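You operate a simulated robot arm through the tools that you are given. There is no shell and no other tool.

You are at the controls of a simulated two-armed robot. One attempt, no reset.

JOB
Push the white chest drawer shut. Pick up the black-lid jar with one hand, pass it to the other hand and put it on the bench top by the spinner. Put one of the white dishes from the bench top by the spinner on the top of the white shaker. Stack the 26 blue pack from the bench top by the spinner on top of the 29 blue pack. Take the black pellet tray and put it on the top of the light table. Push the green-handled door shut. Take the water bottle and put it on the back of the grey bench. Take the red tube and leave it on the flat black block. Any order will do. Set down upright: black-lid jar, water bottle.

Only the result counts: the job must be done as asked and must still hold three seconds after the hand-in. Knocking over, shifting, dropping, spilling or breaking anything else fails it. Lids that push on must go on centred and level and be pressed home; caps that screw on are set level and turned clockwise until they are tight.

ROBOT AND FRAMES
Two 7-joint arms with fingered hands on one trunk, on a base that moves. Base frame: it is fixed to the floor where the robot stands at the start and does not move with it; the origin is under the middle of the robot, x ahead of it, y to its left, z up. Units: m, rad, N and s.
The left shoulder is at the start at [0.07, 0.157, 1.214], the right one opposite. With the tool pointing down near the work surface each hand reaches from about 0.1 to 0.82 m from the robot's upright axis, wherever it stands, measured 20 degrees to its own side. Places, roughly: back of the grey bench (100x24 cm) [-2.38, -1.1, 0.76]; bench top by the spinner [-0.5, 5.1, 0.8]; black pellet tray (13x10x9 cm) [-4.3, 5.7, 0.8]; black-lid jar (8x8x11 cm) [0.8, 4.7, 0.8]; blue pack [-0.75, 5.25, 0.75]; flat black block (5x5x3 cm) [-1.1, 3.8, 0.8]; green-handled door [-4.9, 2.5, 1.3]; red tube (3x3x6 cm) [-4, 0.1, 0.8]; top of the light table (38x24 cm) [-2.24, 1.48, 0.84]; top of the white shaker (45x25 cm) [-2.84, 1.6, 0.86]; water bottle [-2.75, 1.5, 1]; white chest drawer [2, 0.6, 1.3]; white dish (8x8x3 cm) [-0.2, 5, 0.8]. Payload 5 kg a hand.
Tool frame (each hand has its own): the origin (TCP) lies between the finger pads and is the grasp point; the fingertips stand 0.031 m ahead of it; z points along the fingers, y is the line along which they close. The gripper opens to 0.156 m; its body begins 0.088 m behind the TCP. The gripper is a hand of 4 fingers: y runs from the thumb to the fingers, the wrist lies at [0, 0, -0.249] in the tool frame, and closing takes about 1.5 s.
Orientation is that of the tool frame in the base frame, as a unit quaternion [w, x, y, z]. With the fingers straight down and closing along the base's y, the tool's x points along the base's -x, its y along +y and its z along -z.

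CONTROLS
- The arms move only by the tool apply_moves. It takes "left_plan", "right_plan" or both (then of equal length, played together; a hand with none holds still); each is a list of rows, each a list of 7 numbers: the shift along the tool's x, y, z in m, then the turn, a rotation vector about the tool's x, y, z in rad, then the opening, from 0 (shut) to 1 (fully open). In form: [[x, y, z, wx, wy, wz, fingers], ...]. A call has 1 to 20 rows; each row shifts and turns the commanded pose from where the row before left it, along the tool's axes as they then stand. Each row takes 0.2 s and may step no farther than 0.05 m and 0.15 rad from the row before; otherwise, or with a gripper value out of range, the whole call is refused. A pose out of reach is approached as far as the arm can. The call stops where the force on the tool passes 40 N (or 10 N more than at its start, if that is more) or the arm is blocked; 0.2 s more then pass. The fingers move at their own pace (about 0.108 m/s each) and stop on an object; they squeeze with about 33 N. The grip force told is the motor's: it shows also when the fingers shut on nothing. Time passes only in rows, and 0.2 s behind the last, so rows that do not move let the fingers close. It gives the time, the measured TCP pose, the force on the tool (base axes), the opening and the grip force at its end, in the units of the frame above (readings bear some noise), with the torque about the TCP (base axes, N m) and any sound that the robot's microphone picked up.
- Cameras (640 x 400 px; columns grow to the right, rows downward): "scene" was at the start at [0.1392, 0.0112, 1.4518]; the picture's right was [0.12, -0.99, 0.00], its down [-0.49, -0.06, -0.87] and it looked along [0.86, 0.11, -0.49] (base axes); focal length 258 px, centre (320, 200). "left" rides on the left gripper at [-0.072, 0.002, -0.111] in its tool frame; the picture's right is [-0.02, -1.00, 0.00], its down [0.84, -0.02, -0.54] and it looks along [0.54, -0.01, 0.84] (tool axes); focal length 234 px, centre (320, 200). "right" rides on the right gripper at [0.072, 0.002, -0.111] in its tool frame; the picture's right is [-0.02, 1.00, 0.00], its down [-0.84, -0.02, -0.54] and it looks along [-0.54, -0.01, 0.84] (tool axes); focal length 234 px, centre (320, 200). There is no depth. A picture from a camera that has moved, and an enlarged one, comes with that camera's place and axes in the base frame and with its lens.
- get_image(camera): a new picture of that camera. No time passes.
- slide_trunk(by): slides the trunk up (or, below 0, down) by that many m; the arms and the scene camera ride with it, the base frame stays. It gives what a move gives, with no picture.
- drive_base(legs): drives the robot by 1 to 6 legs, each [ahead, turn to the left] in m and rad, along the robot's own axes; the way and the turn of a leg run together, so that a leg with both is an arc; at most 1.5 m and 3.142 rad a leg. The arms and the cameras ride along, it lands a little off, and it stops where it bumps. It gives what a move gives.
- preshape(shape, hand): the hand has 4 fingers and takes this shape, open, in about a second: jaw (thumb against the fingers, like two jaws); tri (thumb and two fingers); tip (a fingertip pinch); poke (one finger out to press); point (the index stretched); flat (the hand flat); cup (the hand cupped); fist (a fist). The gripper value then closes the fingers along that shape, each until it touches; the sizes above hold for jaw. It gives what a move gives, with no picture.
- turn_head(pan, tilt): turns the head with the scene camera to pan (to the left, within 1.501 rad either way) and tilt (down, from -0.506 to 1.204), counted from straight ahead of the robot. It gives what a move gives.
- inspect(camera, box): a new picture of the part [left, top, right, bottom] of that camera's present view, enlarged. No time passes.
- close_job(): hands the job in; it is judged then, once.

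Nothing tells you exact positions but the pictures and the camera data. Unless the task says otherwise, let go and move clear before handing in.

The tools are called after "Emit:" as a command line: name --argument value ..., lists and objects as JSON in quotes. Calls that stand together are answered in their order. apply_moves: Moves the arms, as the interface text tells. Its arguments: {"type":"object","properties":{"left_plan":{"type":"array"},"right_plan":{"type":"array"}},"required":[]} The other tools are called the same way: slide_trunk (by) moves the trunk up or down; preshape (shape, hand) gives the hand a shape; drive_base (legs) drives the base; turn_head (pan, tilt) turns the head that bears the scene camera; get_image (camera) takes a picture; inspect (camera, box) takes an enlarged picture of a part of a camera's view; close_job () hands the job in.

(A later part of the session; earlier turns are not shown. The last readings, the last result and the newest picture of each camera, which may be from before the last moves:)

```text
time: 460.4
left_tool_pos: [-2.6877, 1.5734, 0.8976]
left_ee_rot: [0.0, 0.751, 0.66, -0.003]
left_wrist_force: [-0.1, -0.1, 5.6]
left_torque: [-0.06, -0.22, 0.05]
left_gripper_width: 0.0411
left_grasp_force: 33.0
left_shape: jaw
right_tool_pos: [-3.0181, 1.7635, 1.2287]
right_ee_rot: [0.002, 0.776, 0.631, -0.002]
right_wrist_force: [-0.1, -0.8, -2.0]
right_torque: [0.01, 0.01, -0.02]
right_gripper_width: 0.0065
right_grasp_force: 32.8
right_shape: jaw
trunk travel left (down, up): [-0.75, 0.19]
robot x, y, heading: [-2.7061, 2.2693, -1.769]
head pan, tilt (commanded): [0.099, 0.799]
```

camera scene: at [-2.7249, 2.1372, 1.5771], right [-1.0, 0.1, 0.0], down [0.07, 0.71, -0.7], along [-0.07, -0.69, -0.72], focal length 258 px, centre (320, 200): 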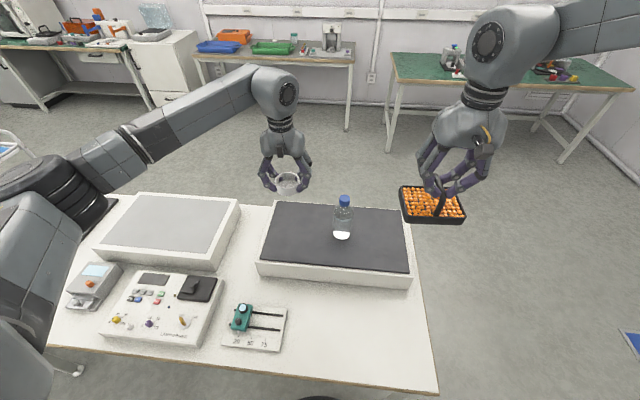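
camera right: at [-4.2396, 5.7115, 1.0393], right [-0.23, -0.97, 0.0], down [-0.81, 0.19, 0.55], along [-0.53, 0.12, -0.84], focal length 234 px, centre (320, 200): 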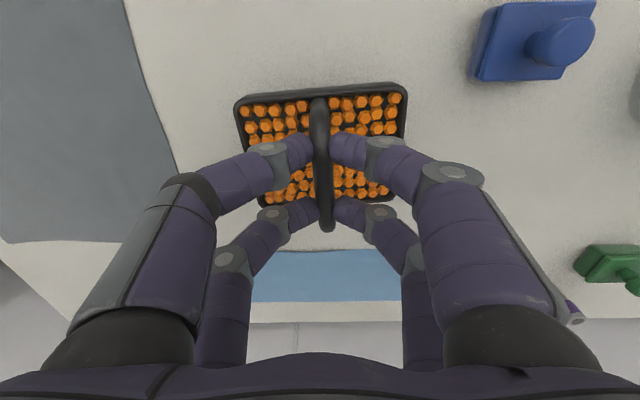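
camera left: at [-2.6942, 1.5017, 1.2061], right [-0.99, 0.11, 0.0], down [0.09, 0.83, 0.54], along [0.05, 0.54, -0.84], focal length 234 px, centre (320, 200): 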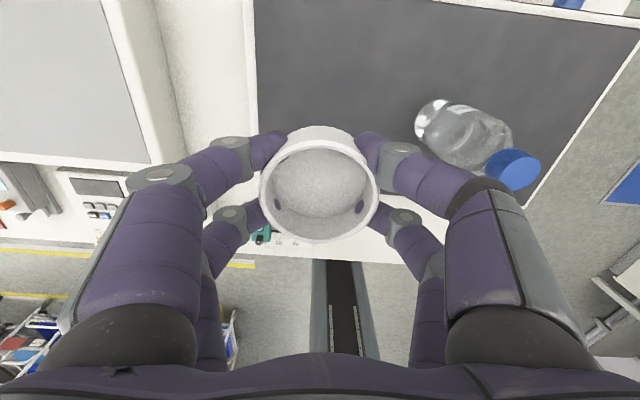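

The dish touches the shaker top. Releasing and raising the hand.

Emit:
apply_moves --left_plan '[[0, 0, -0.001, 0, 0, 0, 0], [0, 0, 0, 0, 0, 0, 0.62], [0, 0, 0, 0, 0, 0, 0.62], [0, 0, 0, 0, 0, 0, 0.62], [0, 0, -0.03, 0, 0, 0, 0.62], [0, 0, -0.045, 0, 0, 0, 0.62], [0, 0, -0.045, 0, 0, 0, 0.62], [0, 0, -0.045, 0, 0, 0, 0.62], [0, 0, -0.045, 0, 0, 0, 0.62], [0, 0, -0.045, 0, 0, 0, 0.62]]'

Emit:
get_image --camera "left"

Emit:
inspect --camera "scene" --box '[230, 160, 430, 300]'

```text
time: 462.6
left_tool_pos: [-2.6864, 1.5752, 1.1528]
left_ee_rot: [0.0, 0.751, 0.66, -0.001]
left_wrist_force: [0.9, 0.3, 0.5]
left_torque: [-0.01, -0.03, -0.01]
left_gripper_width: 0.0967
left_grasp_force: 0.0
left_shape: jaw
right_tool_pos: [-3.018, 1.764, 1.2284]
right_ee_rot: [0.0, 0.776, 0.63, -0.002]
right_wrist_force: [0.0, -1.0, -2.7]
right_torque: [-0.03, -0.01, -0.02]
right_gripper_width: 0.0068
right_grasp_force: 32.4
right_shape: jaw
trunk travel left (down, up): [-0.75, 0.19]
robot x, y, heading: [-2.7041, 2.2687, -1.769]
head pan, tilt (commanded): [0.099, 0.799]
```

```text
taken
camera left: at [-2.6937, 1.5033, 1.2628], right [-0.99, 0.11, 0.0], down [0.09, 0.83, 0.54], along [0.06, 0.54, -0.84], focal length 234 px, centre (320, 200)
```

left: 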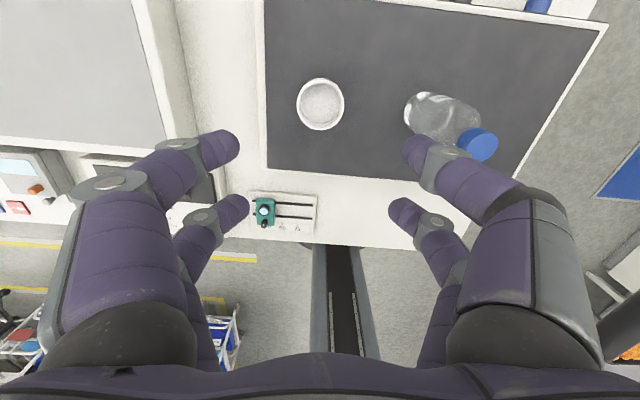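

```text
2.86 times, centred on (330, 230) of scene
camera zoom: at [-2.7259, 2.1383, 1.5771], right [-0.99, 0.1, 0.0], down [0.07, 0.71, -0.7], along [-0.07, -0.69, -0.72], focal length 738 px, centre (291, 114)
```

zoom: 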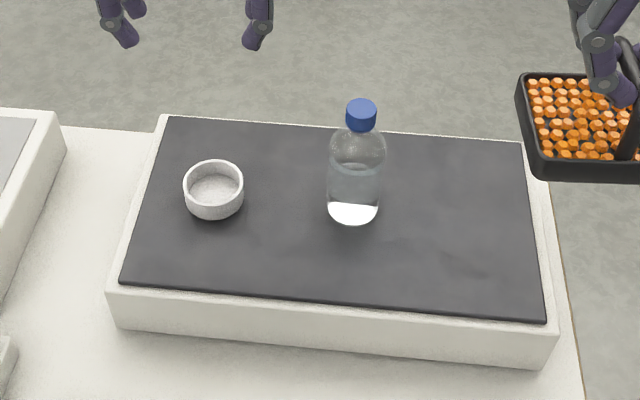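

The dish stands well on the shaker. Now the water bottle at about (−2.853, 1.611), top at z≈1.02. I'll move the tray hand further right and bring the left hand above the bottle.

Emit:
apply_moves --right_plan '[[0, -0.04, 0, 0, 0, 0, 0], [0, -0.04, 0, 0, 0, 0, 0], [0, -0.04, 0, 0, 0, 0, 0], [0, -0.03, 0, 0, 0, 0, 0], [0, 0, 0, 0, 0, 0, 0]]' --left_plan '[[0.0036, -0.0424, 0, 0, 0, 0, 0.75], [0.0036, -0.0424, 0, 0, 0, 0, 0.75], [0.0036, -0.0424, 0, 0, 0, 0, 0.75], [0.0036, -0.0424, 0, 0, 0, 0, 0.75], [0, 0, 0, 0, 0, 0, 0.75]]'

Emit:
get_image --camera "left"

Emit:
get_image --camera "scene"

```text
time: 463.8
left_tool_pos: [-2.853, 1.6097, 1.1523]
left_ee_rot: [-0.001, 0.752, 0.66, -0.001]
left_wrist_force: [0.9, 0.3, 0.0]
left_torque: [0.0, 0.01, 0.0]
left_gripper_width: 0.1167
left_grasp_force: 0.1
left_shape: jaw
right_tool_pos: [-3.1642, 1.7951, 1.2282]
right_ee_rot: [0.002, 0.775, 0.632, -0.002]
right_wrist_force: [0.6, 0.4, -1.7]
right_torque: [0.01, 0.07, -0.01]
right_gripper_width: 0.0063
right_grasp_force: 33.1
right_shape: jaw
trunk travel left (down, up): [-0.75, 0.19]
robot x, y, heading: [-2.7045, 2.2687, -1.768]
head pan, tilt (commanded): [0.099, 0.799]
```

```text
taken
camera left: at [-2.8601, 1.5379, 1.2634], right [-0.99, 0.11, 0.0], down [0.09, 0.83, 0.54], along [0.05, 0.54, -0.84], focal length 234 px, centre (320, 200)
```

left: 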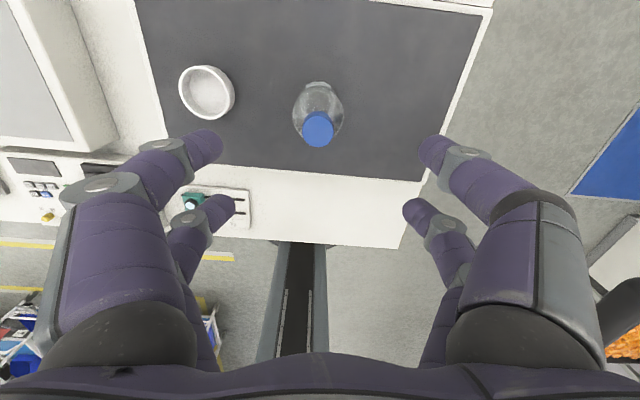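

```text
taken
camera scene: at [-2.7248, 2.1374, 1.5771], right [-0.99, 0.1, 0.0], down [0.07, 0.71, -0.7], along [-0.07, -0.69, -0.72], focal length 258 px, centre (320, 200)
```

scene: 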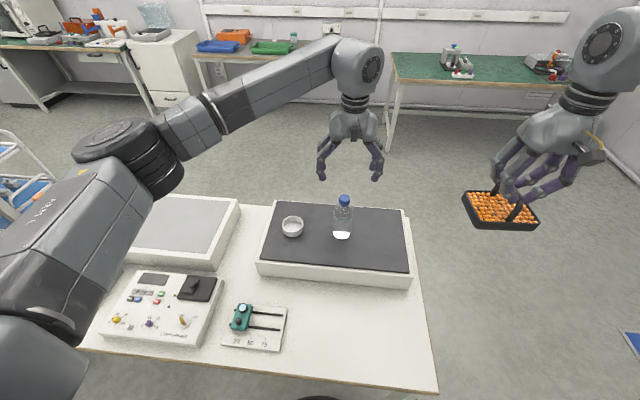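

Aligned over the cap. Lowering to mid-body and closing on the bottle.

Emit:
apply_moves --left_plan '[[0, 0, 0.045, 0, 0, 0, 0.75], [0, 0, 0.045, 0, 0, 0, 0.75], [0, 0, 0.045, 0, 0, 0, 0.75], [0, 0, 0.045, 0, 0, 0, 0.75], [0, 0, 0.018, 0, 0, 0, 0.75], [0, 0, 0, 0, 0, 0, 0.75]]'

Emit:
inspect --camera "scene" --box '[250, 130, 430, 290]'

Emit:
get_image --camera "left"

```text
time: 465.2
left_tool_pos: [-2.8526, 1.612, 0.9536]
left_ee_rot: [-0.001, 0.752, 0.66, -0.002]
left_wrist_force: [-0.7, 0.1, -0.2]
left_torque: [-0.01, -0.05, -0.04]
left_gripper_width: 0.1167
left_grasp_force: 0.1
left_shape: jaw
right_tool_pos: [-3.1654, 1.7957, 1.2281]
right_ee_rot: [0.001, 0.776, 0.631, -0.002]
right_wrist_force: [-0.4, -0.2, -2.4]
right_torque: [0.0, -0.01, -0.01]
right_gripper_width: 0.0065
right_grasp_force: 32.7
right_shape: jaw
trunk travel left (down, up): [-0.75, 0.19]
robot x, y, heading: [-2.7062, 2.2738, -1.773]
head pan, tilt (commanded): [0.099, 0.799]
```

```text
2.50 times, centred on (340, 210) of scene
camera zoom: at [-2.7254, 2.1377, 1.5771], right [-0.99, 0.1, 0.0], down [0.07, 0.71, -0.7], along [-0.07, -0.69, -0.72], focal length 646 px, centre (270, 175)
```

zoom: 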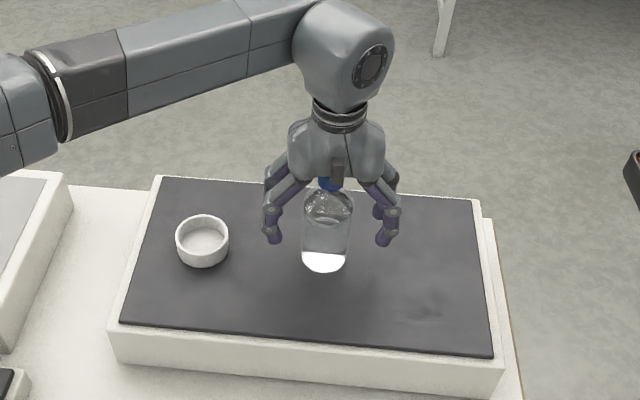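

```text
taken
camera left: at [-2.8601, 1.5388, 1.065], right [-0.99, 0.11, 0.0], down [0.09, 0.83, 0.54], along [0.06, 0.54, -0.84], focal length 234 px, centre (320, 200)
```

left: 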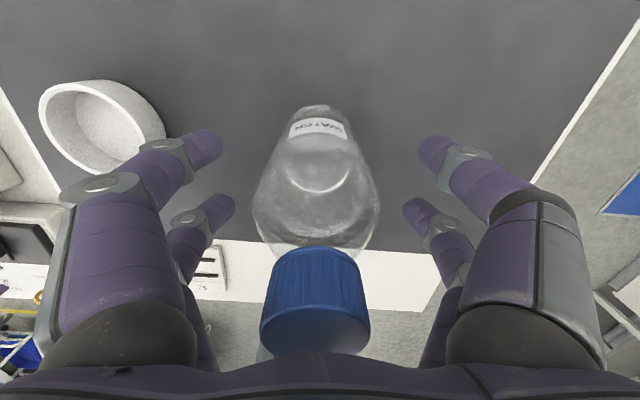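

Emit:
apply_moves --left_plan '[[0, 0, 0, 0, 0, 0, 0], [0, 0, 0, 0, 0, 0, 0], [0, 0, 0, 0, 0, 0, 0], [0, 0, 0, 0, 0, 0, 0], [0, 0, 0, 0, 0, 0, 0], [0, 0, 0, 0, 0, 0, 0], [0, 0, -0.02, 0, 0, 0, 0], [0, 0, -0.03, 0, 0, 0, 0], [0, 0, 0, 0, 0, 0, 0]]'

Emit:
inspect --camera "scene" --box '[250, 130, 430, 290]'

```text
time: 467.2
left_tool_pos: [-2.8533, 1.6097, 1.0046]
left_ee_rot: [-0.001, 0.752, 0.659, -0.001]
left_wrist_force: [0.4, 0.5, -3.1]
left_torque: [0.04, -0.03, -0.01]
left_gripper_width: 0.0407
left_grasp_force: 32.9
left_shape: jaw
right_tool_pos: [-3.1644, 1.7929, 1.2277]
right_ee_rot: [0.002, 0.776, 0.63, -0.001]
right_wrist_force: [-0.3, -0.1, -2.6]
right_torque: [0.0, -0.01, 0.05]
right_gripper_width: 0.0065
right_grasp_force: 32.7
right_shape: jaw
trunk travel left (down, up): [-0.75, 0.19]
robot x, y, heading: [-2.7071, 2.2689, -1.77]
head pan, tilt (commanded): [0.099, 0.799]
```

```text
2.50 times, centred on (340, 210) of scene
camera zoom: at [-2.726, 2.1366, 1.577], right [-0.99, 0.1, 0.0], down [0.07, 0.71, -0.7], along [-0.07, -0.69, -0.72], focal length 646 px, centre (270, 175)
```

zoom: 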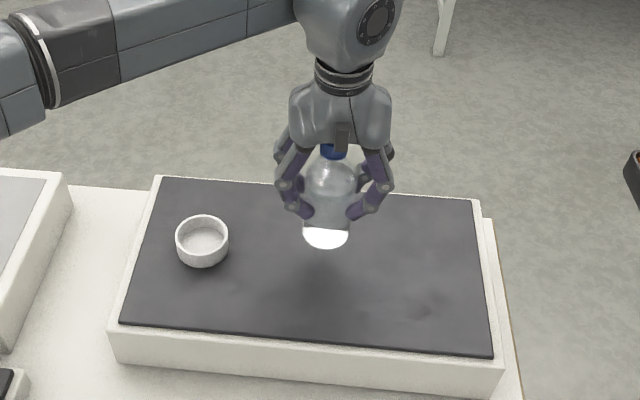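

The bottle is held (3 N). I'll raise it, back off, and shift along the table so the light table comes in front of the right hand.

Emit:
apply_moves --left_plan '[[0, 0, -0.045, 0, 0, 0, 0], [0, 0, -0.045, 0, 0, 0, 0], [0, 0, -0.045, 0, 0, 0, 0], [0, 0, -0.045, 0, 0, 0, 0], [0.03, 0.02, -0.02, 0, 0, 0, 0], [0.03, 0.03, 0, 0, 0, 0, 0], [0.03, 0.03, 0, 0, 0, 0, 0], [0, 0.04, 0, 0, 0, 0, 0], [0, 0.04, 0, 0, 0, 0, 0]]'

Emit:
drive_base --legs '[[-0.4, 0], [0, 1.57], [0.9, 0], [0, -1.57]]'

Emit:
turn_head --pan 0.0 --tilt 0.65

Emit:
get_image --camera "scene"

```text
time: 469.2
left_tool_pos: [-2.6803, 1.6804, 1.2034]
left_ee_rot: [-0.001, 0.752, 0.659, -0.002]
left_wrist_force: [0.4, 0.4, -3.3]
left_torque: [-0.02, 0.06, -0.06]
left_gripper_width: 0.0407
left_grasp_force: 33.0
left_shape: jaw
right_tool_pos: [-3.162, 1.7946, 1.2291]
right_ee_rot: [0.001, 0.776, 0.631, -0.003]
right_wrist_force: [0.2, -0.1, -1.7]
right_torque: [-0.01, 0.04, -0.01]
right_gripper_width: 0.0064
right_grasp_force: 33.2
right_shape: jaw
trunk travel left (down, up): [-0.75, 0.19]
robot x, y, heading: [-2.7061, 2.2679, -1.77]
head pan, tilt (commanded): [0.099, 0.799]
```

```text
time: 483.7
left_tool_pos: [-1.696, 1.9009, 1.2039]
left_ee_rot: [-0.001, 0.743, 0.67, -0.002]
left_wrist_force: [0.9, -0.1, -3.1]
left_torque: [0.01, 0.03, -0.03]
left_gripper_width: 0.0403
left_grasp_force: 33.6
left_shape: jaw
right_tool_pos: [-2.1806, 2.0034, 1.2281]
right_ee_rot: [0.002, 0.767, 0.642, -0.002]
right_wrist_force: [-0.4, 0.7, -3.1]
right_torque: [0.03, 0.02, -0.01]
right_gripper_width: 0.0061
right_grasp_force: 33.6
right_shape: jaw
trunk travel left (down, up): [-0.75, 0.19]
robot x, y, heading: [-1.7333, 2.4871, -1.741]
head pan, tilt (commanded): [0.099, 0.799]
```

```text
time: 484.4
left_tool_pos: [-1.6966, 1.9, 1.2044]
left_ee_rot: [0.0, 0.743, 0.669, -0.001]
left_wrist_force: [-0.8, -0.1, -3.3]
left_torque: [0.03, -0.03, -0.03]
left_gripper_width: 0.0402
left_grasp_force: 33.1
left_shape: jaw
right_tool_pos: [-2.1815, 2.0035, 1.2271]
right_ee_rot: [0.001, 0.767, 0.642, -0.001]
right_wrist_force: [0.1, 0.1, -2.2]
right_torque: [0.06, -0.02, 0.02]
right_gripper_width: 0.0063
right_grasp_force: 32.6
right_shape: jaw
trunk travel left (down, up): [-0.75, 0.19]
robot x, y, heading: [-1.7361, 2.4911, -1.741]
head pan, tilt (commanded): [0.0, 0.649]
```

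```text
taken
camera scene: at [-1.761, 2.3526, 1.5896], right [-0.99, 0.17, 0.0], down [0.1, 0.6, -0.8], along [-0.14, -0.78, -0.61], focal length 258 px, centre (320, 200)
```

scene: 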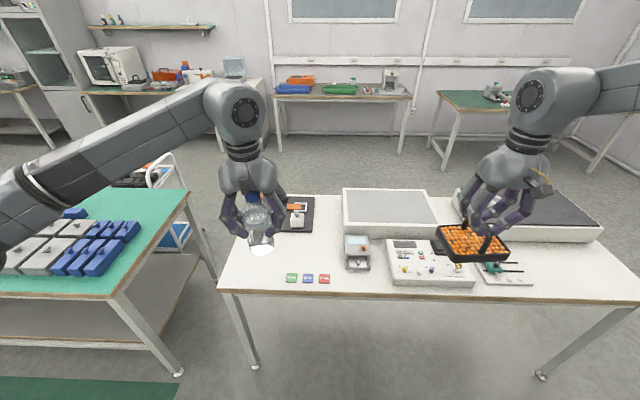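

The light table is ahead-right. I'll align, roll 40 cm closer and bring the tray above it.

Emit:
drive_base --legs '[[0, -0.027], [0.4, 0]]'

Emit:
turn_head --pan -0.2 --tilt 0.8

Emit:
get_image --camera "scene"

Emit:
get_image --camera "right"

```text
time: 487.2
left_tool_pos: [-1.7919, 1.5064, 1.2045]
left_ee_rot: [0.0, 0.752, 0.659, -0.001]
left_wrist_force: [-0.4, 1.0, -3.0]
left_torque: [0.01, -0.01, -0.01]
left_gripper_width: 0.0402
left_grasp_force: 33.4
left_shape: jaw
right_tool_pos: [-2.2751, 1.6235, 1.2294]
right_ee_rot: [0.002, 0.776, 0.63, -0.002]
right_wrist_force: [0.0, 0.6, -2.4]
right_torque: [0.03, -0.01, -0.01]
right_gripper_width: 0.0064
right_grasp_force: 33.7
right_shape: jaw
trunk travel left (down, up): [-0.75, 0.19]
robot x, y, heading: [-1.8166, 2.0934, -1.772]
head pan, tilt (commanded): [0.0, 0.649]
```

```text
time: 488.0
left_tool_pos: [-1.7928, 1.5052, 1.2037]
left_ee_rot: [-0.002, 0.752, 0.659, 0.0]
left_wrist_force: [-0.1, -0.6, -3.6]
left_torque: [0.02, 0.0, -0.03]
left_gripper_width: 0.0404
left_grasp_force: 32.8
left_shape: jaw
right_tool_pos: [-2.2749, 1.621, 1.228]
right_ee_rot: [0.0, 0.776, 0.631, -0.001]
right_wrist_force: [0.1, 0.3, -2.3]
right_torque: [0.02, 0.01, -0.01]
right_gripper_width: 0.006
right_grasp_force: 32.7
right_shape: jaw
trunk travel left (down, up): [-0.75, 0.19]
robot x, y, heading: [-1.8121, 2.0935, -1.771]
head pan, tilt (commanded): [-0.201, 0.799]
```

```text
taken
camera scene: at [-1.8589, 1.9693, 1.577], right [-0.92, 0.39, 0.0], down [0.28, 0.66, -0.7], along [-0.27, -0.64, -0.72], focal length 258 px, centre (320, 200)
```

scene: 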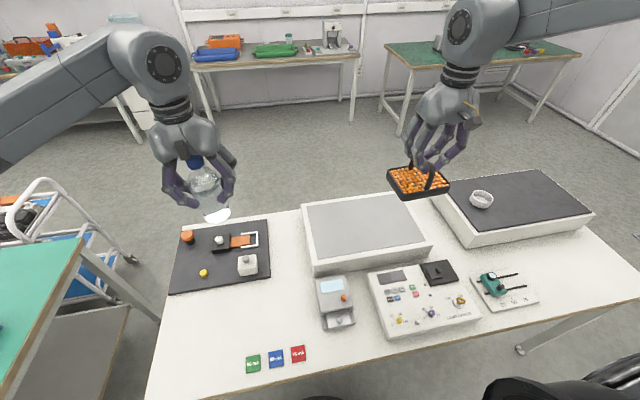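

```text
taken
camera right: at [-2.2596, 1.6929, 1.3379], right [0.97, -0.23, 0.0], down [-0.19, -0.81, 0.55], along [-0.12, -0.53, -0.84], focal length 234 px, centre (320, 200)
```

right: 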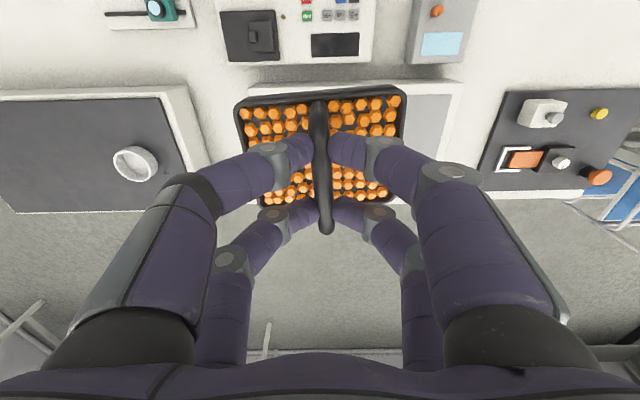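

The light table's centre is near (−2.225, 1.485). I'll move the tray above it and lower most of the way.

Emit:
apply_moves --right_plan '[[-0.031, 0.018, 0, 0, 0, 0, 0], [-0.031, 0.018, 0, 0, 0, 0, 0], [-0.031, 0.018, 0, 0, 0, 0, 0], [-0.031, 0.018, 0, 0, 0, 0, 0], [0, 0, 0.04, 0, 0, 0, 0], [0, 0, 0.04, 0, 0, 0, 0], [0, 0, 0.04, 0, 0, 0, 0], [0, 0, 0.04, 0, 0, 0, 0], [0, 0, 0.04, 0, 0, 0, 0], [0, 0, 0.03, 0, 0, 0, 0], [0, 0, 0, 0, 0, 0, 0]]'

Emit:
inspect --camera "scene" --box '[270, 110, 470, 280]'

Emit:
get_image --camera "right"

```text
time: 490.4
left_tool_pos: [-1.7932, 1.5057, 1.2035]
left_ee_rot: [-0.001, 0.751, 0.66, -0.002]
left_wrist_force: [-0.2, 0.5, -2.8]
left_torque: [-0.01, 0.0, -0.06]
left_gripper_width: 0.04
left_grasp_force: 32.9
left_shape: jaw
right_tool_pos: [-2.2293, 1.4859, 0.9971]
right_ee_rot: [0.002, 0.776, 0.63, -0.002]
right_wrist_force: [-0.4, 0.7, -2.6]
right_torque: [0.01, 0.01, 0.01]
right_gripper_width: 0.0065
right_grasp_force: 33.2
right_shape: jaw
trunk travel left (down, up): [-0.75, 0.19]
robot x, y, heading: [-1.8158, 2.0935, -1.773]
head pan, tilt (commanded): [-0.201, 0.799]
```

```text
2.35 times, centred on (370, 195) of scene
camera zoom: at [-1.8582, 1.9704, 1.5771], right [-0.92, 0.39, 0.0], down [0.28, 0.66, -0.7], along [-0.27, -0.64, -0.72], focal length 608 px, centre (202, 212)
```

zoom: 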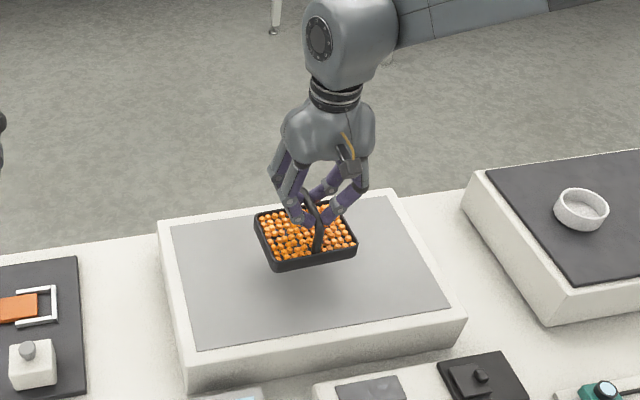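

```text
taken
camera right: at [-2.2139, 1.5577, 1.108], right [0.97, -0.23, 0.0], down [-0.19, -0.81, 0.55], along [-0.13, -0.53, -0.84], focal length 234 px, centre (320, 200)
```

right: 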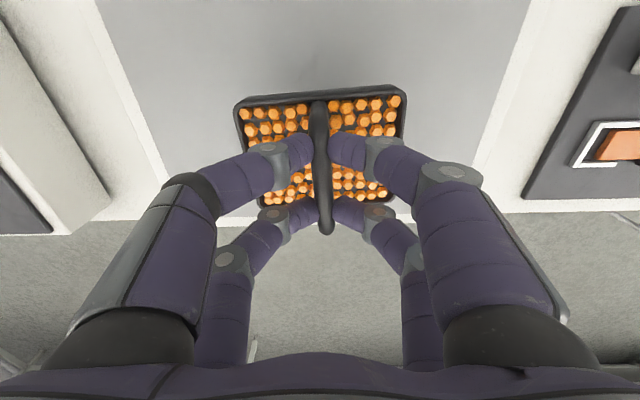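

Emit:
apply_moves --right_plan '[[0, 0, 0.02, 0, 0, 0, 0], [0, 0, 0.02, 0, 0, 0, 0], [0, 0, 0.006, 0, 0, 0, 0], [0, 0, 0, 0, 0, 0, 0]]'

Emit:
inspect --camera "scene" --box '[270, 110, 470, 280]'

```text
time: 491.4
left_tool_pos: [-1.7936, 1.5056, 1.2044]
left_ee_rot: [-0.001, 0.752, 0.659, -0.001]
left_wrist_force: [0.7, 0.1, -3.5]
left_torque: [0.01, 0.01, 0.01]
left_gripper_width: 0.0403
left_grasp_force: 33.1
left_shape: jaw
right_tool_pos: [-2.2311, 1.487, 0.9542]
right_ee_rot: [0.001, 0.776, 0.63, -0.003]
right_wrist_force: [-0.1, 0.7, -2.4]
right_torque: [0.0, -0.02, -0.01]
right_gripper_width: 0.0061
right_grasp_force: 33.2
right_shape: jaw
right hand out of reach, approached as far as the arm can: row 3
trunk travel left (down, up): [-0.75, 0.19]
robot x, y, heading: [-1.8174, 2.0969, -1.767]
head pan, tilt (commanded): [-0.201, 0.799]
```

```text
2.35 times, centred on (370, 195) of scene
camera zoom: at [-1.8587, 1.9696, 1.577], right [-0.92, 0.39, 0.0], down [0.28, 0.66, -0.7], along [-0.27, -0.64, -0.72], focal length 608 px, centre (202, 212)
```

zoom: 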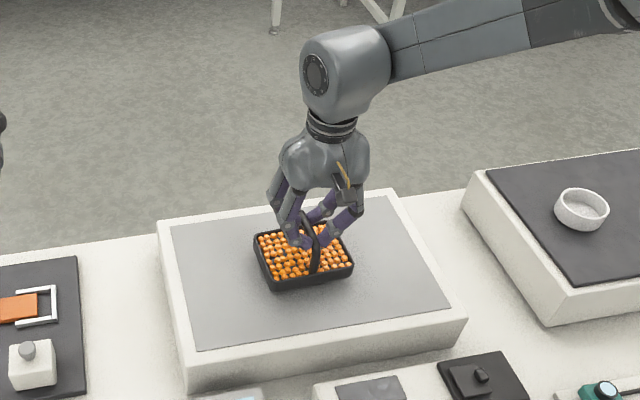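

The arm is at its lower reach with the raised trunk. I'll raise the hand 6 cm, lower the trunk 6 cm, and continue with the arm.

Emit:
apply_moves --right_plan '[[0, 0, -0.03, 0, 0, 0, 0], [0, 0, -0.03, 0, 0, 0, 0], [0, 0, 0, 0, 0, 0, 0]]'

Emit:
slide_trunk --by -0.06

Emit:
apply_moves --right_plan '[[0, 0, 0.006, 0, 0, 0, 0], [0, 0, 0.003, 0, 0, 0, 0], [0, 0, 0, 0, 0, 0, 0]]'

```text
time: 492.2
left_tool_pos: [-1.7929, 1.5049, 1.2036]
left_ee_rot: [-0.001, 0.752, 0.659, 0.0]
left_wrist_force: [-0.4, -0.5, -3.7]
left_torque: [0.02, 0.0, 0.05]
left_gripper_width: 0.0402
left_grasp_force: 33.1
left_shape: jaw
right_tool_pos: [-2.2302, 1.4869, 1.0137]
right_ee_rot: [0.001, 0.776, 0.63, -0.002]
right_wrist_force: [0.4, 0.0, -2.3]
right_torque: [0.01, 0.0, -0.02]
right_gripper_width: 0.0062
right_grasp_force: 33.0
right_shape: jaw
trunk travel left (down, up): [-0.75, 0.19]
robot x, y, heading: [-1.8158, 2.0947, -1.773]
head pan, tilt (commanded): [-0.201, 0.799]
```

```text
time: 493.2
left_tool_pos: [-1.7934, 1.5061, 1.1435]
left_ee_rot: [-0.001, 0.752, 0.659, -0.002]
left_wrist_force: [0.3, 0.5, -3.0]
left_torque: [-0.02, 0.01, 0.03]
left_gripper_width: 0.0403
left_grasp_force: 33.2
left_shape: jaw
right_tool_pos: [-2.2294, 1.4877, 0.9542]
right_ee_rot: [0.002, 0.776, 0.631, -0.002]
right_wrist_force: [0.7, -0.6, -2.5]
right_torque: [-0.02, -0.01, -0.02]
right_gripper_width: 0.0064
right_grasp_force: 32.6
right_shape: jaw
trunk travel left (down, up): [-0.69, 0.25]
robot x, y, heading: [-1.8165, 2.0938, -1.774]
head pan, tilt (commanded): [-0.201, 0.799]
```

```text
time: 494.0
left_tool_pos: [-1.7927, 1.5052, 1.1437]
left_ee_rot: [0.0, 0.752, 0.659, -0.002]
left_wrist_force: [1.0, -0.2, -3.3]
left_torque: [0.03, -0.04, 0.02]
left_gripper_width: 0.0401
left_grasp_force: 32.5
left_shape: jaw
right_tool_pos: [-2.2311, 1.4877, 0.9459]
right_ee_rot: [0.001, 0.776, 0.63, -0.002]
right_wrist_force: [-0.7, -0.6, -1.3]
right_torque: [0.02, -0.01, 0.01]
right_gripper_width: 0.006
right_grasp_force: 32.9
right_shape: jaw
trunk travel left (down, up): [-0.69, 0.25]
robot x, y, heading: [-1.8151, 2.0913, -1.771]
head pan, tilt (commanded): [-0.201, 0.799]
```

Emit:
apply_moves --right_plan '[[0, 0, 0.002, 0, 0, 0, 0], [0, 0, 0, 0, 0, 0, 0]]'

Emit:
apply_moves --right_plan '[[0, 0, 0.002, 0, 0, 0, 0], [0, 0, 0, 0, 0, 0, 0]]'

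Emit:
inspect --camera "scene" --box '[290, 140, 410, 250]'

```text
time: 494.6
left_tool_pos: [-1.793, 1.5062, 1.144]
left_ee_rot: [-0.002, 0.752, 0.659, -0.002]
left_wrist_force: [-0.4, -0.4, -2.9]
left_torque: [-0.01, 0.02, 0.0]
left_gripper_width: 0.0403
left_grasp_force: 33.1
left_shape: jaw
right_tool_pos: [-2.2296, 1.4873, 0.9439]
right_ee_rot: [0.001, 0.776, 0.631, -0.002]
right_wrist_force: [0.4, 1.1, -0.2]
right_torque: [0.03, 0.02, 0.01]
right_gripper_width: 0.0061
right_grasp_force: 33.0
right_shape: jaw
trunk travel left (down, up): [-0.69, 0.25]
robot x, y, heading: [-1.8151, 2.0911, -1.767]
head pan, tilt (commanded): [-0.201, 0.799]
```

```text
time: 495.2
left_tool_pos: [-1.7927, 1.5064, 1.1436]
left_ee_rot: [-0.001, 0.752, 0.659, -0.002]
left_wrist_force: [0.0, -0.8, -3.0]
left_torque: [0.02, 0.04, 0.01]
left_gripper_width: 0.0401
left_grasp_force: 32.9
left_shape: jaw
right_tool_pos: [-2.2307, 1.487, 0.9418]
right_ee_rot: [0.002, 0.776, 0.631, -0.002]
right_wrist_force: [-1.5, 0.7, 8.3]
right_torque: [0.04, 0.03, 0.0]
right_gripper_width: 0.0064
right_grasp_force: 32.6
right_shape: jaw
trunk travel left (down, up): [-0.69, 0.25]
robot x, y, heading: [-1.8184, 2.0956, -1.767]
head pan, tilt (commanded): [-0.201, 0.799]
```

```text
3.64 times, centred on (350, 195) of scene
camera zoom: at [-1.8579, 1.9713, 1.5173], right [-0.92, 0.39, 0.0], down [0.28, 0.66, -0.7], along [-0.27, -0.64, -0.72], focal length 939 px, centre (211, 218)
```

zoom: 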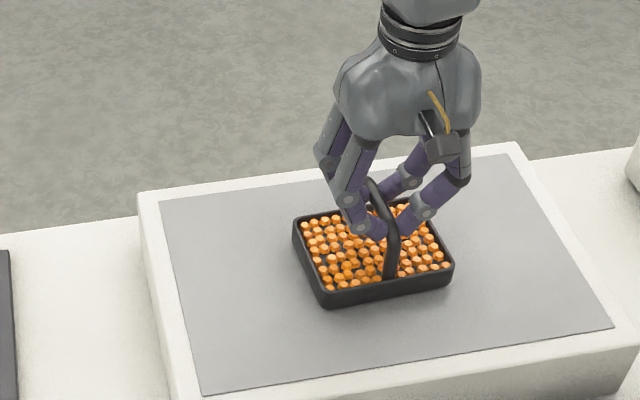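

The tray sits on the light table. Releasing the handle gently and rising.

Emit:
apply_moves --right_plan '[[0, 0, -0.002, 0, 0, 0, 0], [0, 0, 0, 0, 0, 0, 0.2], [0, 0, 0, 0, 0, 0, 0.4], [0, 0, 0, 0, 0, 0, 0.4], [0, 0, -0.02, 0, 0, 0, 0.4], [0, 0, -0.04, 0, 0, 0, 0.4], [0, 0, -0.045, 0, 0, 0, 0.4], [0, 0, -0.045, 0, 0, 0, 0.4], [0, 0, -0.045, 0, 0, 0, 0.4]]'

Emit:
inspect --camera "scene" --box '[270, 110, 470, 280]'

```text
time: 497.2
left_tool_pos: [-1.7925, 1.5062, 1.1444]
left_ee_rot: [-0.001, 0.752, 0.659, -0.002]
left_wrist_force: [0.4, 0.2, -3.5]
left_torque: [0.0, 0.02, 0.0]
left_gripper_width: 0.0403
left_grasp_force: 32.8
left_shape: jaw
right_tool_pos: [-2.2277, 1.4894, 1.1401]
right_ee_rot: [0.002, 0.776, 0.631, -0.002]
right_wrist_force: [0.5, 0.5, -1.0]
right_torque: [-0.04, 0.07, 0.01]
right_gripper_width: 0.0621
right_grasp_force: 0.1
right_shape: jaw
trunk travel left (down, up): [-0.69, 0.25]
robot x, y, heading: [-1.8169, 2.0948, -1.771]
head pan, tilt (commanded): [-0.201, 0.799]
```

```text
2.35 times, centred on (370, 195) of scene
camera zoom: at [-1.8575, 1.9715, 1.5172], right [-0.92, 0.39, 0.0], down [0.28, 0.66, -0.7], along [-0.27, -0.64, -0.72], focal length 608 px, centre (202, 212)
```

zoom: 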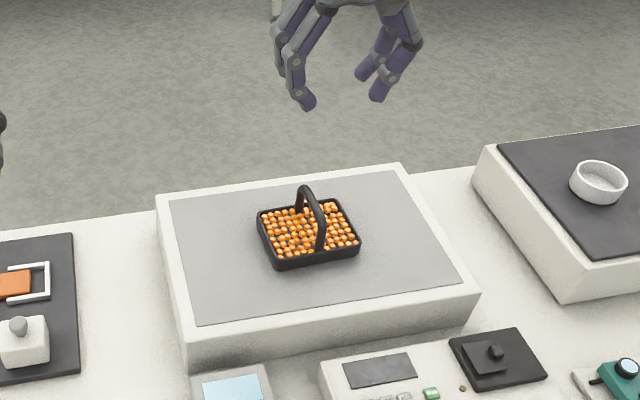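

The tray is placed with all pellets in it. Next the green-handled door: I'll back off, turn toward the left wall and drive over (bottle stays in the left hand).

Emit:
apply_moves --right_plan '[[0.04, 0, 0, 0, 0, 0, 0.4], [0.04, 0, 0, 0, 0, 0, 0.4], [0.04, 0, 0, 0, 0, 0, 0.4]]'

Emit:
drive_base --legs '[[-0.42, 0], [0, -1.57], [1.3, 0], [0.7, 0]]'

Emit:
turn_head --pan 0.4 --tilt 0.2

Emit:
get_image --camera "scene"

```text
time: 498.0
left_tool_pos: [-1.7927, 1.5067, 1.1443]
left_ee_rot: [0.0, 0.751, 0.66, -0.002]
left_wrist_force: [0.2, 0.2, -3.6]
left_torque: [0.01, 0.04, 0.01]
left_gripper_width: 0.0401
left_grasp_force: 33.2
left_shape: jaw
right_tool_pos: [-2.2055, 1.6076, 1.1391]
right_ee_rot: [0.001, 0.776, 0.631, -0.003]
right_wrist_force: [-0.5, 0.5, 0.2]
right_torque: [-0.04, 0.0, -0.01]
right_gripper_width: 0.0623
right_grasp_force: 0.0
right_shape: jaw
trunk travel left (down, up): [-0.69, 0.25]
robot x, y, heading: [-1.8135, 2.092, -1.774]
head pan, tilt (commanded): [-0.201, 0.799]
```

```text
time: 514.0
left_tool_pos: [-4.2846, 2.9069, 1.1441]
left_ee_rot: [-0.002, 0.997, -0.072, 0.0]
left_wrist_force: [0.7, -0.7, -2.4]
left_torque: [0.02, 0.0, 0.02]
left_gripper_width: 0.0401
left_grasp_force: 33.3
left_shape: jaw
right_tool_pos: [-4.1788, 3.3172, 1.1383]
right_ee_rot: [0.0, 0.994, -0.109, -0.002]
right_wrist_force: [-0.1, 0.1, 0.1]
right_torque: [0.02, 0.01, -0.01]
right_gripper_width: 0.0617
right_grasp_force: 0.0
right_shape: jaw
trunk travel left (down, up): [-0.69, 0.25]
robot x, y, heading: [-3.6967, 2.9213, 2.933]
head pan, tilt (commanded): [-0.201, 0.799]
```

```text
time: 515.0
left_tool_pos: [-4.2845, 2.9062, 1.1442]
left_ee_rot: [-0.001, 0.997, -0.072, -0.001]
left_wrist_force: [-0.3, 0.3, -3.7]
left_torque: [0.05, -0.05, 0.0]
left_gripper_width: 0.0401
left_grasp_force: 33.3
left_shape: jaw
right_tool_pos: [-4.1788, 3.3178, 1.1376]
right_ee_rot: [0.0, 0.994, -0.108, -0.003]
right_wrist_force: [0.1, -0.4, 0.7]
right_torque: [-0.03, 0.0, 0.01]
right_gripper_width: 0.062
right_grasp_force: 0.0
right_shape: jaw
trunk travel left (down, up): [-0.69, 0.25]
robot x, y, heading: [-3.6931, 2.9205, 2.928]
head pan, tilt (commanded): [0.4, 0.201]
```

```text
taken
camera scene: at [-3.838, 2.9158, 1.5707], right [-0.19, 0.98, 0.0], down [0.2, 0.04, -0.98], along [-0.96, -0.18, -0.2], focal length 258 px, centre (320, 200)
```

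scene: 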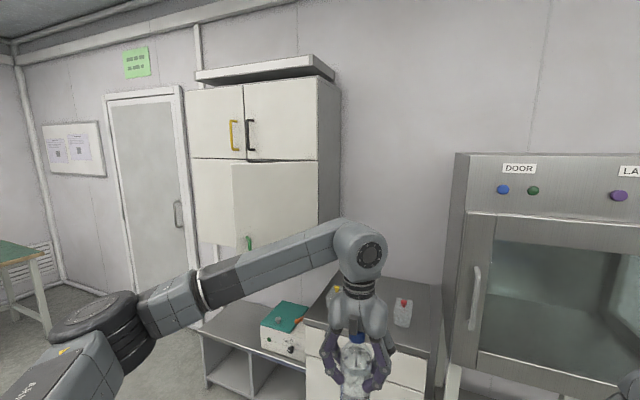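

The wall cabinet's lower-right door with the green handle stands ajar. Let me zoom in.

Emit:
inspect --camera "scene" --box '[180, 60, 350, 260]'

```text
2.00 times, centred on (265, 160) of scene
camera zoom: at [-3.838, 2.9158, 1.5707], right [-0.19, 0.98, 0.0], down [0.2, 0.04, -0.98], along [-0.96, -0.18, -0.2], focal length 517 px, centre (430, 280)
```

zoom: 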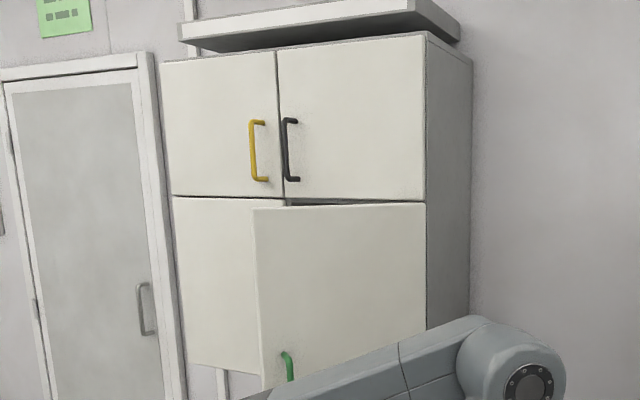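

The door is hinged on its right, its free edge stands about 10 cm out (u≈−5.25), z 1.08–1.50. I'll drive to stand in front of it, staying off the blue mat.

Emit:
drive_base --legs '[[0, 1.383], [0.95, 0], [0, -1.367]]'

Emit:
turn_head --pan 0.0 --tilt 0.4

Emit:
get_image --camera "scene"

```text
time: 526.7
left_tool_pos: [-4.6568, 2.0219, 1.1447]
left_ee_rot: [-0.002, 0.998, -0.063, -0.001]
left_wrist_force: [0.2, 0.5, -3.3]
left_torque: [0.01, -0.03, 0.0]
left_gripper_width: 0.0398
left_grasp_force: 33.6
left_shape: jaw
right_tool_pos: [-4.5554, 2.4351, 1.1377]
right_ee_rot: [-0.001, 0.995, -0.102, -0.003]
right_wrist_force: [-0.1, 0.0, 0.2]
right_torque: [-0.03, -0.01, -0.01]
right_gripper_width: 0.0622
right_grasp_force: 0.1
right_shape: jaw
trunk travel left (down, up): [-0.69, 0.25]
robot x, y, heading: [-4.0676, 2.0473, 2.949]
head pan, tilt (commanded): [0.4, 0.201]
```

```text
time: 527.6
left_tool_pos: [-4.6553, 2.0208, 1.1441]
left_ee_rot: [-0.001, 0.998, -0.063, -0.001]
left_wrist_force: [-0.1, 0.4, -3.4]
left_torque: [0.02, -0.02, 0.01]
left_gripper_width: 0.0393
left_grasp_force: 32.6
left_shape: jaw
right_tool_pos: [-4.556, 2.4355, 1.139]
right_ee_rot: [0.0, 0.995, -0.103, -0.003]
right_wrist_force: [0.5, 0.0, -1.1]
right_torque: [0.02, -0.03, 0.04]
right_gripper_width: 0.062
right_grasp_force: 0.0
right_shape: jaw
trunk travel left (down, up): [-0.69, 0.25]
robot x, y, heading: [-4.0674, 2.0476, 2.945]
head pan, tilt (commanded): [0.0, 0.4]
```

```text
taken
camera scene: at [-4.209, 2.0751, 1.5522], right [0.2, 0.98, 0.0], down [0.38, -0.08, -0.92], along [-0.9, 0.18, -0.39], focal length 258 px, centre (320, 200)
```

scene: 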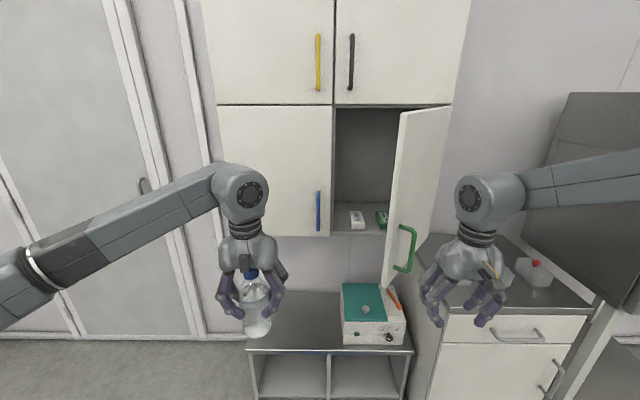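

The door is open about 48°, its outer face toward my right; a straight push along −u at v≈1.42 and z≈1.35 will close it. I'll roll forward 10 cm, lower the trunk and level the right hand forward, closed.

Emit:
drive_base --legs '[[0.1, 0]]'

Emit:
slide_trunk --by -0.19

Emit:
apply_moves --right_plan '[[0.03, 0, -0.035, 0, 0, 0, 0], [0.03, 0, -0.035, 0, 0, 0, 0], [0.03, 0, -0.035, 0, 0, 0, 0], [0, 0, -0.045, 0, 0, 0, 0], [0, 0, -0.045, 0, 0, 0, 0], [0, 0, 0, 0, -0.14, 0, 0], [0, 0, 0, 0, -0.14, 0, 0], [0, 0, 0, 0, -0.14, 0, 0], [0, 0, 0, 0, -0.14, 0, 0], [0, 0, 0, 0, -0.14, 0, 0], [0, 0, 0, 0, -0.14, 0, 0], [0, 0, 0, 0, -0.14, 0, 0], [0, 0, 0, 0, -0.14, 0, 0]]'

Emit:
get_image --camera "scene"

```text
time: 528.7
left_tool_pos: [-4.7506, 2.0411, 1.1462]
left_ee_rot: [-0.002, 0.998, -0.064, -0.003]
left_wrist_force: [0.4, -0.2, -3.6]
left_torque: [-0.01, 0.06, 0.01]
left_gripper_width: 0.0398
left_grasp_force: 33.2
left_shape: jaw
right_tool_pos: [-4.6508, 2.454, 1.1411]
right_ee_rot: [0.0, 0.995, -0.102, -0.004]
right_wrist_force: [1.7, -0.4, 0.2]
right_torque: [0.0, 0.06, 0.0]
right_gripper_width: 0.0619
right_grasp_force: 0.0
right_shape: jaw
trunk travel left (down, up): [-0.69, 0.25]
robot x, y, heading: [-4.164, 2.068, 2.946]
head pan, tilt (commanded): [0.0, 0.4]
```

```text
time: 530.8
left_tool_pos: [-4.7545, 2.0413, 0.9545]
left_ee_rot: [-0.001, 0.998, -0.063, -0.001]
left_wrist_force: [0.3, 0.0, -3.7]
left_torque: [0.02, -0.01, 0.0]
left_gripper_width: 0.0399
left_grasp_force: 33.0
left_shape: jaw
right_tool_pos: [-4.6543, 2.4548, 0.9484]
right_ee_rot: [-0.001, 0.995, -0.102, -0.003]
right_wrist_force: [-0.3, 0.3, 0.2]
right_torque: [0.03, 0.01, 0.02]
right_gripper_width: 0.0619
right_grasp_force: 0.2
right_shape: jaw
trunk travel left (down, up): [-0.5, 0.44]
robot x, y, heading: [-4.1643, 2.0684, 2.945]
head pan, tilt (commanded): [0.0, 0.4]
```

```text
time: 533.6
left_tool_pos: [-4.7554, 2.0413, 0.953]
left_ee_rot: [-0.001, 0.998, -0.064, 0.0]
left_wrist_force: [-0.1, -0.2, -4.1]
left_torque: [-0.01, 0.0, 0.01]
left_gripper_width: 0.0394
left_grasp_force: 32.9
left_shape: jaw
right_tool_pos: [-4.593, 2.4477, 1.1609]
right_ee_rot: [-0.054, 0.843, -0.086, -0.529]
right_wrist_force: [-0.4, -0.3, -0.4]
right_torque: [0.06, 0.0, 0.01]
right_gripper_width: 0.0
right_grasp_force: 32.9
right_shape: jaw
right hand out of reach, approached as far as the arm can: row 12, 13
trunk travel left (down, up): [-0.5, 0.44]
robot x, y, heading: [-4.1673, 2.066, 2.948]
head pan, tilt (commanded): [0.0, 0.4]
```

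```text
taken
camera scene: at [-4.3087, 2.0953, 1.362], right [0.2, 0.98, 0.0], down [0.38, -0.08, -0.92], along [-0.9, 0.18, -0.39], focal length 258 px, centre (320, 200)
```

scene: 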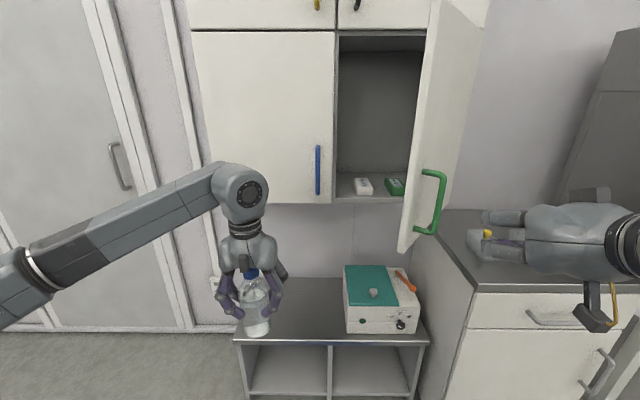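

Emit:
apply_moves --right_plan '[[-0.04, 0, -0.02, 0, 0, 0, 0], [-0.04, 0, -0.02, 0, 0, 0, 0], [-0.04, 0, -0.02, 0, 0, 0, 0], [-0.04, 0, -0.02, 0, 0, 0, 0], [0, 0, 0, 0, -0.12, 0, 0], [0, 0, 0, 0, -0.12, 0, 0], [0, 0, 0, 0, 0, 0, 0]]'

Emit:
turn_head --pan -0.15 --tilt 0.2

Emit:
get_image --camera "scene"

```text
time: 535.2
left_tool_pos: [-4.7552, 2.0404, 0.9544]
left_ee_rot: [-0.002, 0.998, -0.064, 0.0]
left_wrist_force: [0.5, -0.4, -3.9]
left_torque: [-0.02, -0.04, -0.02]
left_gripper_width: 0.0398
left_grasp_force: 33.0
left_shape: jaw
right_tool_pos: [-4.5906, 2.4481, 1.3396]
right_ee_rot: [-0.064, 0.772, -0.079, -0.628]
right_wrist_force: [0.2, -0.3, -0.1]
right_torque: [-0.02, 0.0, -0.01]
right_gripper_width: 0.0
right_grasp_force: 33.3
right_shape: jaw
trunk travel left (down, up): [-0.5, 0.44]
robot x, y, heading: [-4.1621, 2.0691, 2.942]
head pan, tilt (commanded): [0.0, 0.4]
```

```text
time: 536.0
left_tool_pos: [-4.7541, 2.041, 0.9537]
left_ee_rot: [-0.001, 0.998, -0.064, 0.0]
left_wrist_force: [-0.5, 0.0, -2.3]
left_torque: [0.03, -0.04, 0.0]
left_gripper_width: 0.0396
left_grasp_force: 33.0
left_shape: jaw
right_tool_pos: [-4.5884, 2.4483, 1.3406]
right_ee_rot: [-0.063, 0.772, -0.078, -0.628]
right_wrist_force: [-0.4, 1.2, -0.1]
right_torque: [0.03, -0.01, -0.03]
right_gripper_width: 0.0002
right_grasp_force: 33.3
right_shape: jaw
trunk travel left (down, up): [-0.5, 0.44]
robot x, y, heading: [-4.1667, 2.0675, 2.943]
head pan, tilt (commanded): [-0.15, 0.201]
```

```text
taken
camera scene: at [-4.3042, 2.1084, 1.3807], right [0.34, 0.94, 0.0], down [0.19, -0.07, -0.98], along [-0.92, 0.33, -0.2], focal length 258 px, centre (320, 200)
```

scene: 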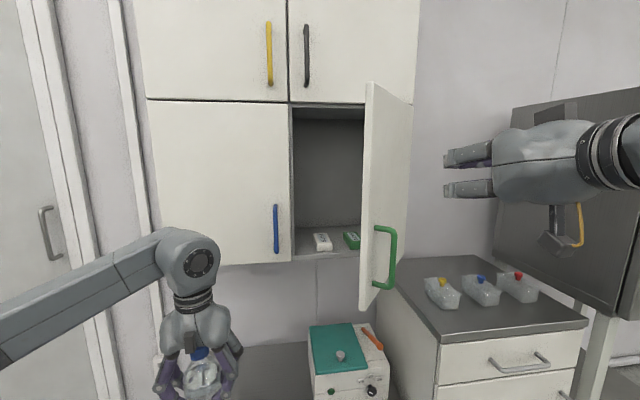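

The hand is nearly level at z≈1.34. I'll shift left 6.6 cm and advance to just before the door.

Emit:
apply_moves --right_plan '[[0, 0.033, 0, 0, 0, 0, 0], [0, 0.033, 0, 0, 0, 0, 0], [-0.0085, 0, 0.041, 0, 0, 0, 0], [-0.0085, 0, 0.041, 0, 0, 0, 0], [-0.0085, 0, 0.041, 0, 0, 0, 0], [0, 0, 0, 0, 0, 0, 0]]'

Emit:
get_image --camera "scene"

```text
time: 537.4
left_tool_pos: [-4.7538, 2.0406, 0.9538]
left_ee_rot: [-0.002, 0.998, -0.064, -0.001]
left_wrist_force: [1.1, 0.0, -4.3]
left_torque: [-0.01, 0.01, -0.01]
left_gripper_width: 0.0398
left_grasp_force: 32.8
left_shape: jaw
right_tool_pos: [-4.7239, 2.4073, 1.3424]
right_ee_rot: [-0.064, 0.772, -0.079, -0.628]
right_wrist_force: [-0.7, -0.1, 0.8]
right_torque: [-0.01, -0.01, 0.0]
right_gripper_width: 0.0
right_grasp_force: 32.7
right_shape: jaw
trunk travel left (down, up): [-0.5, 0.44]
robot x, y, heading: [-4.1669, 2.0673, 2.944]
head pan, tilt (commanded): [-0.15, 0.201]
```

```text
taken
camera scene: at [-4.3028, 2.1082, 1.3809], right [0.34, 0.94, 0.0], down [0.19, -0.07, -0.98], along [-0.92, 0.33, -0.2], focal length 258 px, centre (320, 200)
```

scene: 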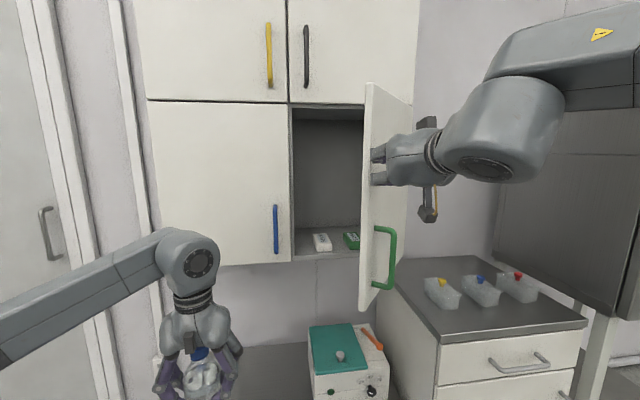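

Now pushing forward along −u in steps.

Emit:
apply_moves --right_plan '[[-0.0061, 0, 0.0293, 0, 0, 0, 0], [-0.0061, 0, 0.0293, 0, 0, 0, 0], [-0.0061, 0, 0.0293, 0, 0, 0, 0], [-0.0061, 0, 0.0293, 0, 0, 0, 0], [-0.0061, 0, 0.0293, 0, 0, 0, 0], [-0.0061, 0, 0.0293, 0, 0, 0, 0], [-0.0061, 0, 0.0293, 0, 0, 0, 0]]'

Emit:
get_image --camera "scene"

```text
time: 539.0
left_tool_pos: [-4.7562, 2.042, 0.9534]
left_ee_rot: [-0.001, 0.998, -0.063, 0.0]
left_wrist_force: [-0.5, -0.2, -3.0]
left_torque: [-0.03, -0.06, 0.02]
left_gripper_width: 0.0397
left_grasp_force: 33.2
left_shape: jaw
right_tool_pos: [-4.9341, 2.4506, 1.3378]
right_ee_rot: [-0.064, 0.772, -0.078, -0.627]
right_wrist_force: [0.2, -0.6, -0.1]
right_torque: [-0.01, 0.01, 0.0]
right_gripper_width: 0.0
right_grasp_force: 32.3
right_shape: jaw
trunk travel left (down, up): [-0.5, 0.44]
robot x, y, heading: [-4.1704, 2.0663, 2.943]
head pan, tilt (commanded): [-0.15, 0.201]
```

```text
taken
camera scene: at [-4.3062, 2.109, 1.3805], right [0.34, 0.94, 0.0], down [0.19, -0.07, -0.98], along [-0.92, 0.33, -0.2], focal length 258 px, centre (320, 200)
```

scene: 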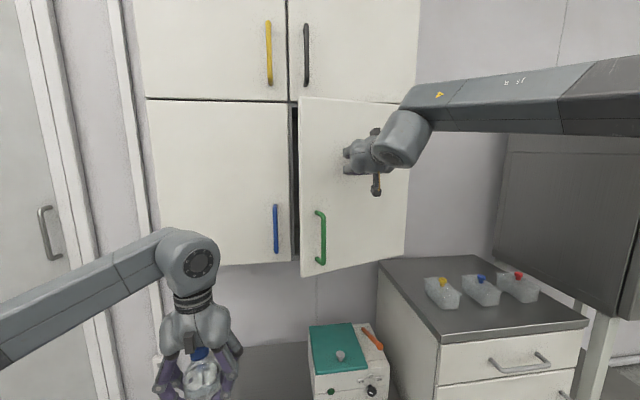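

Nearly shut. Pushing the remaining centimetres gently.

Emit:
apply_moves --right_plan '[[-0.0061, 0, 0.0293, 0, 0, 0, 0], [-0.0041, 0, 0.0196, 0, 0, 0, 0], [-0.0031, 0, 0.0147, 0, 0, 0, 0], [-0.0021, 0, 0.0098, 0, 0, 0, 0], [-0.0021, 0, 0.0098, 0, 0, 0, 0], [0, 0, 0, 0, 0, 0, 0]]'

Emit:
get_image --camera "scene"

```text
time: 540.4
left_tool_pos: [-4.7526, 2.0426, 0.9537]
left_ee_rot: [-0.001, 0.998, -0.063, -0.001]
left_wrist_force: [-0.5, -0.6, -3.8]
left_torque: [0.01, -0.04, -0.01]
left_gripper_width: 0.0397
left_grasp_force: 33.0
left_shape: jaw
right_tool_pos: [-5.0127, 2.4676, 1.3415]
right_ee_rot: [-0.065, 0.772, -0.079, -0.628]
right_wrist_force: [1.3, 0.2, 0.2]
right_torque: [-0.01, 0.03, 0.0]
right_gripper_width: 0.0
right_grasp_force: 33.2
right_shape: jaw
trunk travel left (down, up): [-0.5, 0.44]
robot x, y, heading: [-4.1662, 2.0684, 2.941]
head pan, tilt (commanded): [-0.15, 0.201]
```

```text
taken
camera scene: at [-4.304, 2.1084, 1.3808], right [0.34, 0.94, 0.0], down [0.19, -0.07, -0.98], along [-0.92, 0.33, -0.2], focal length 258 px, centre (320, 200)
```

scene: 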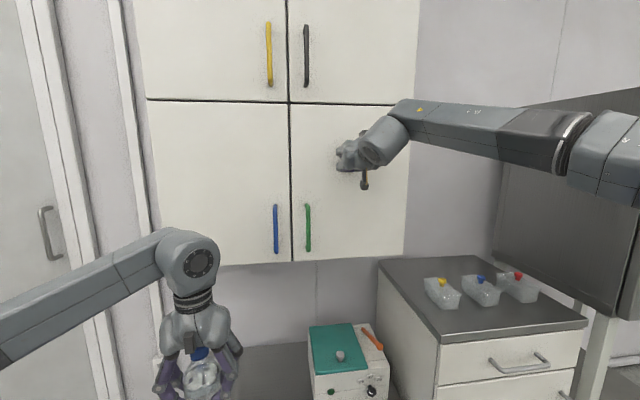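

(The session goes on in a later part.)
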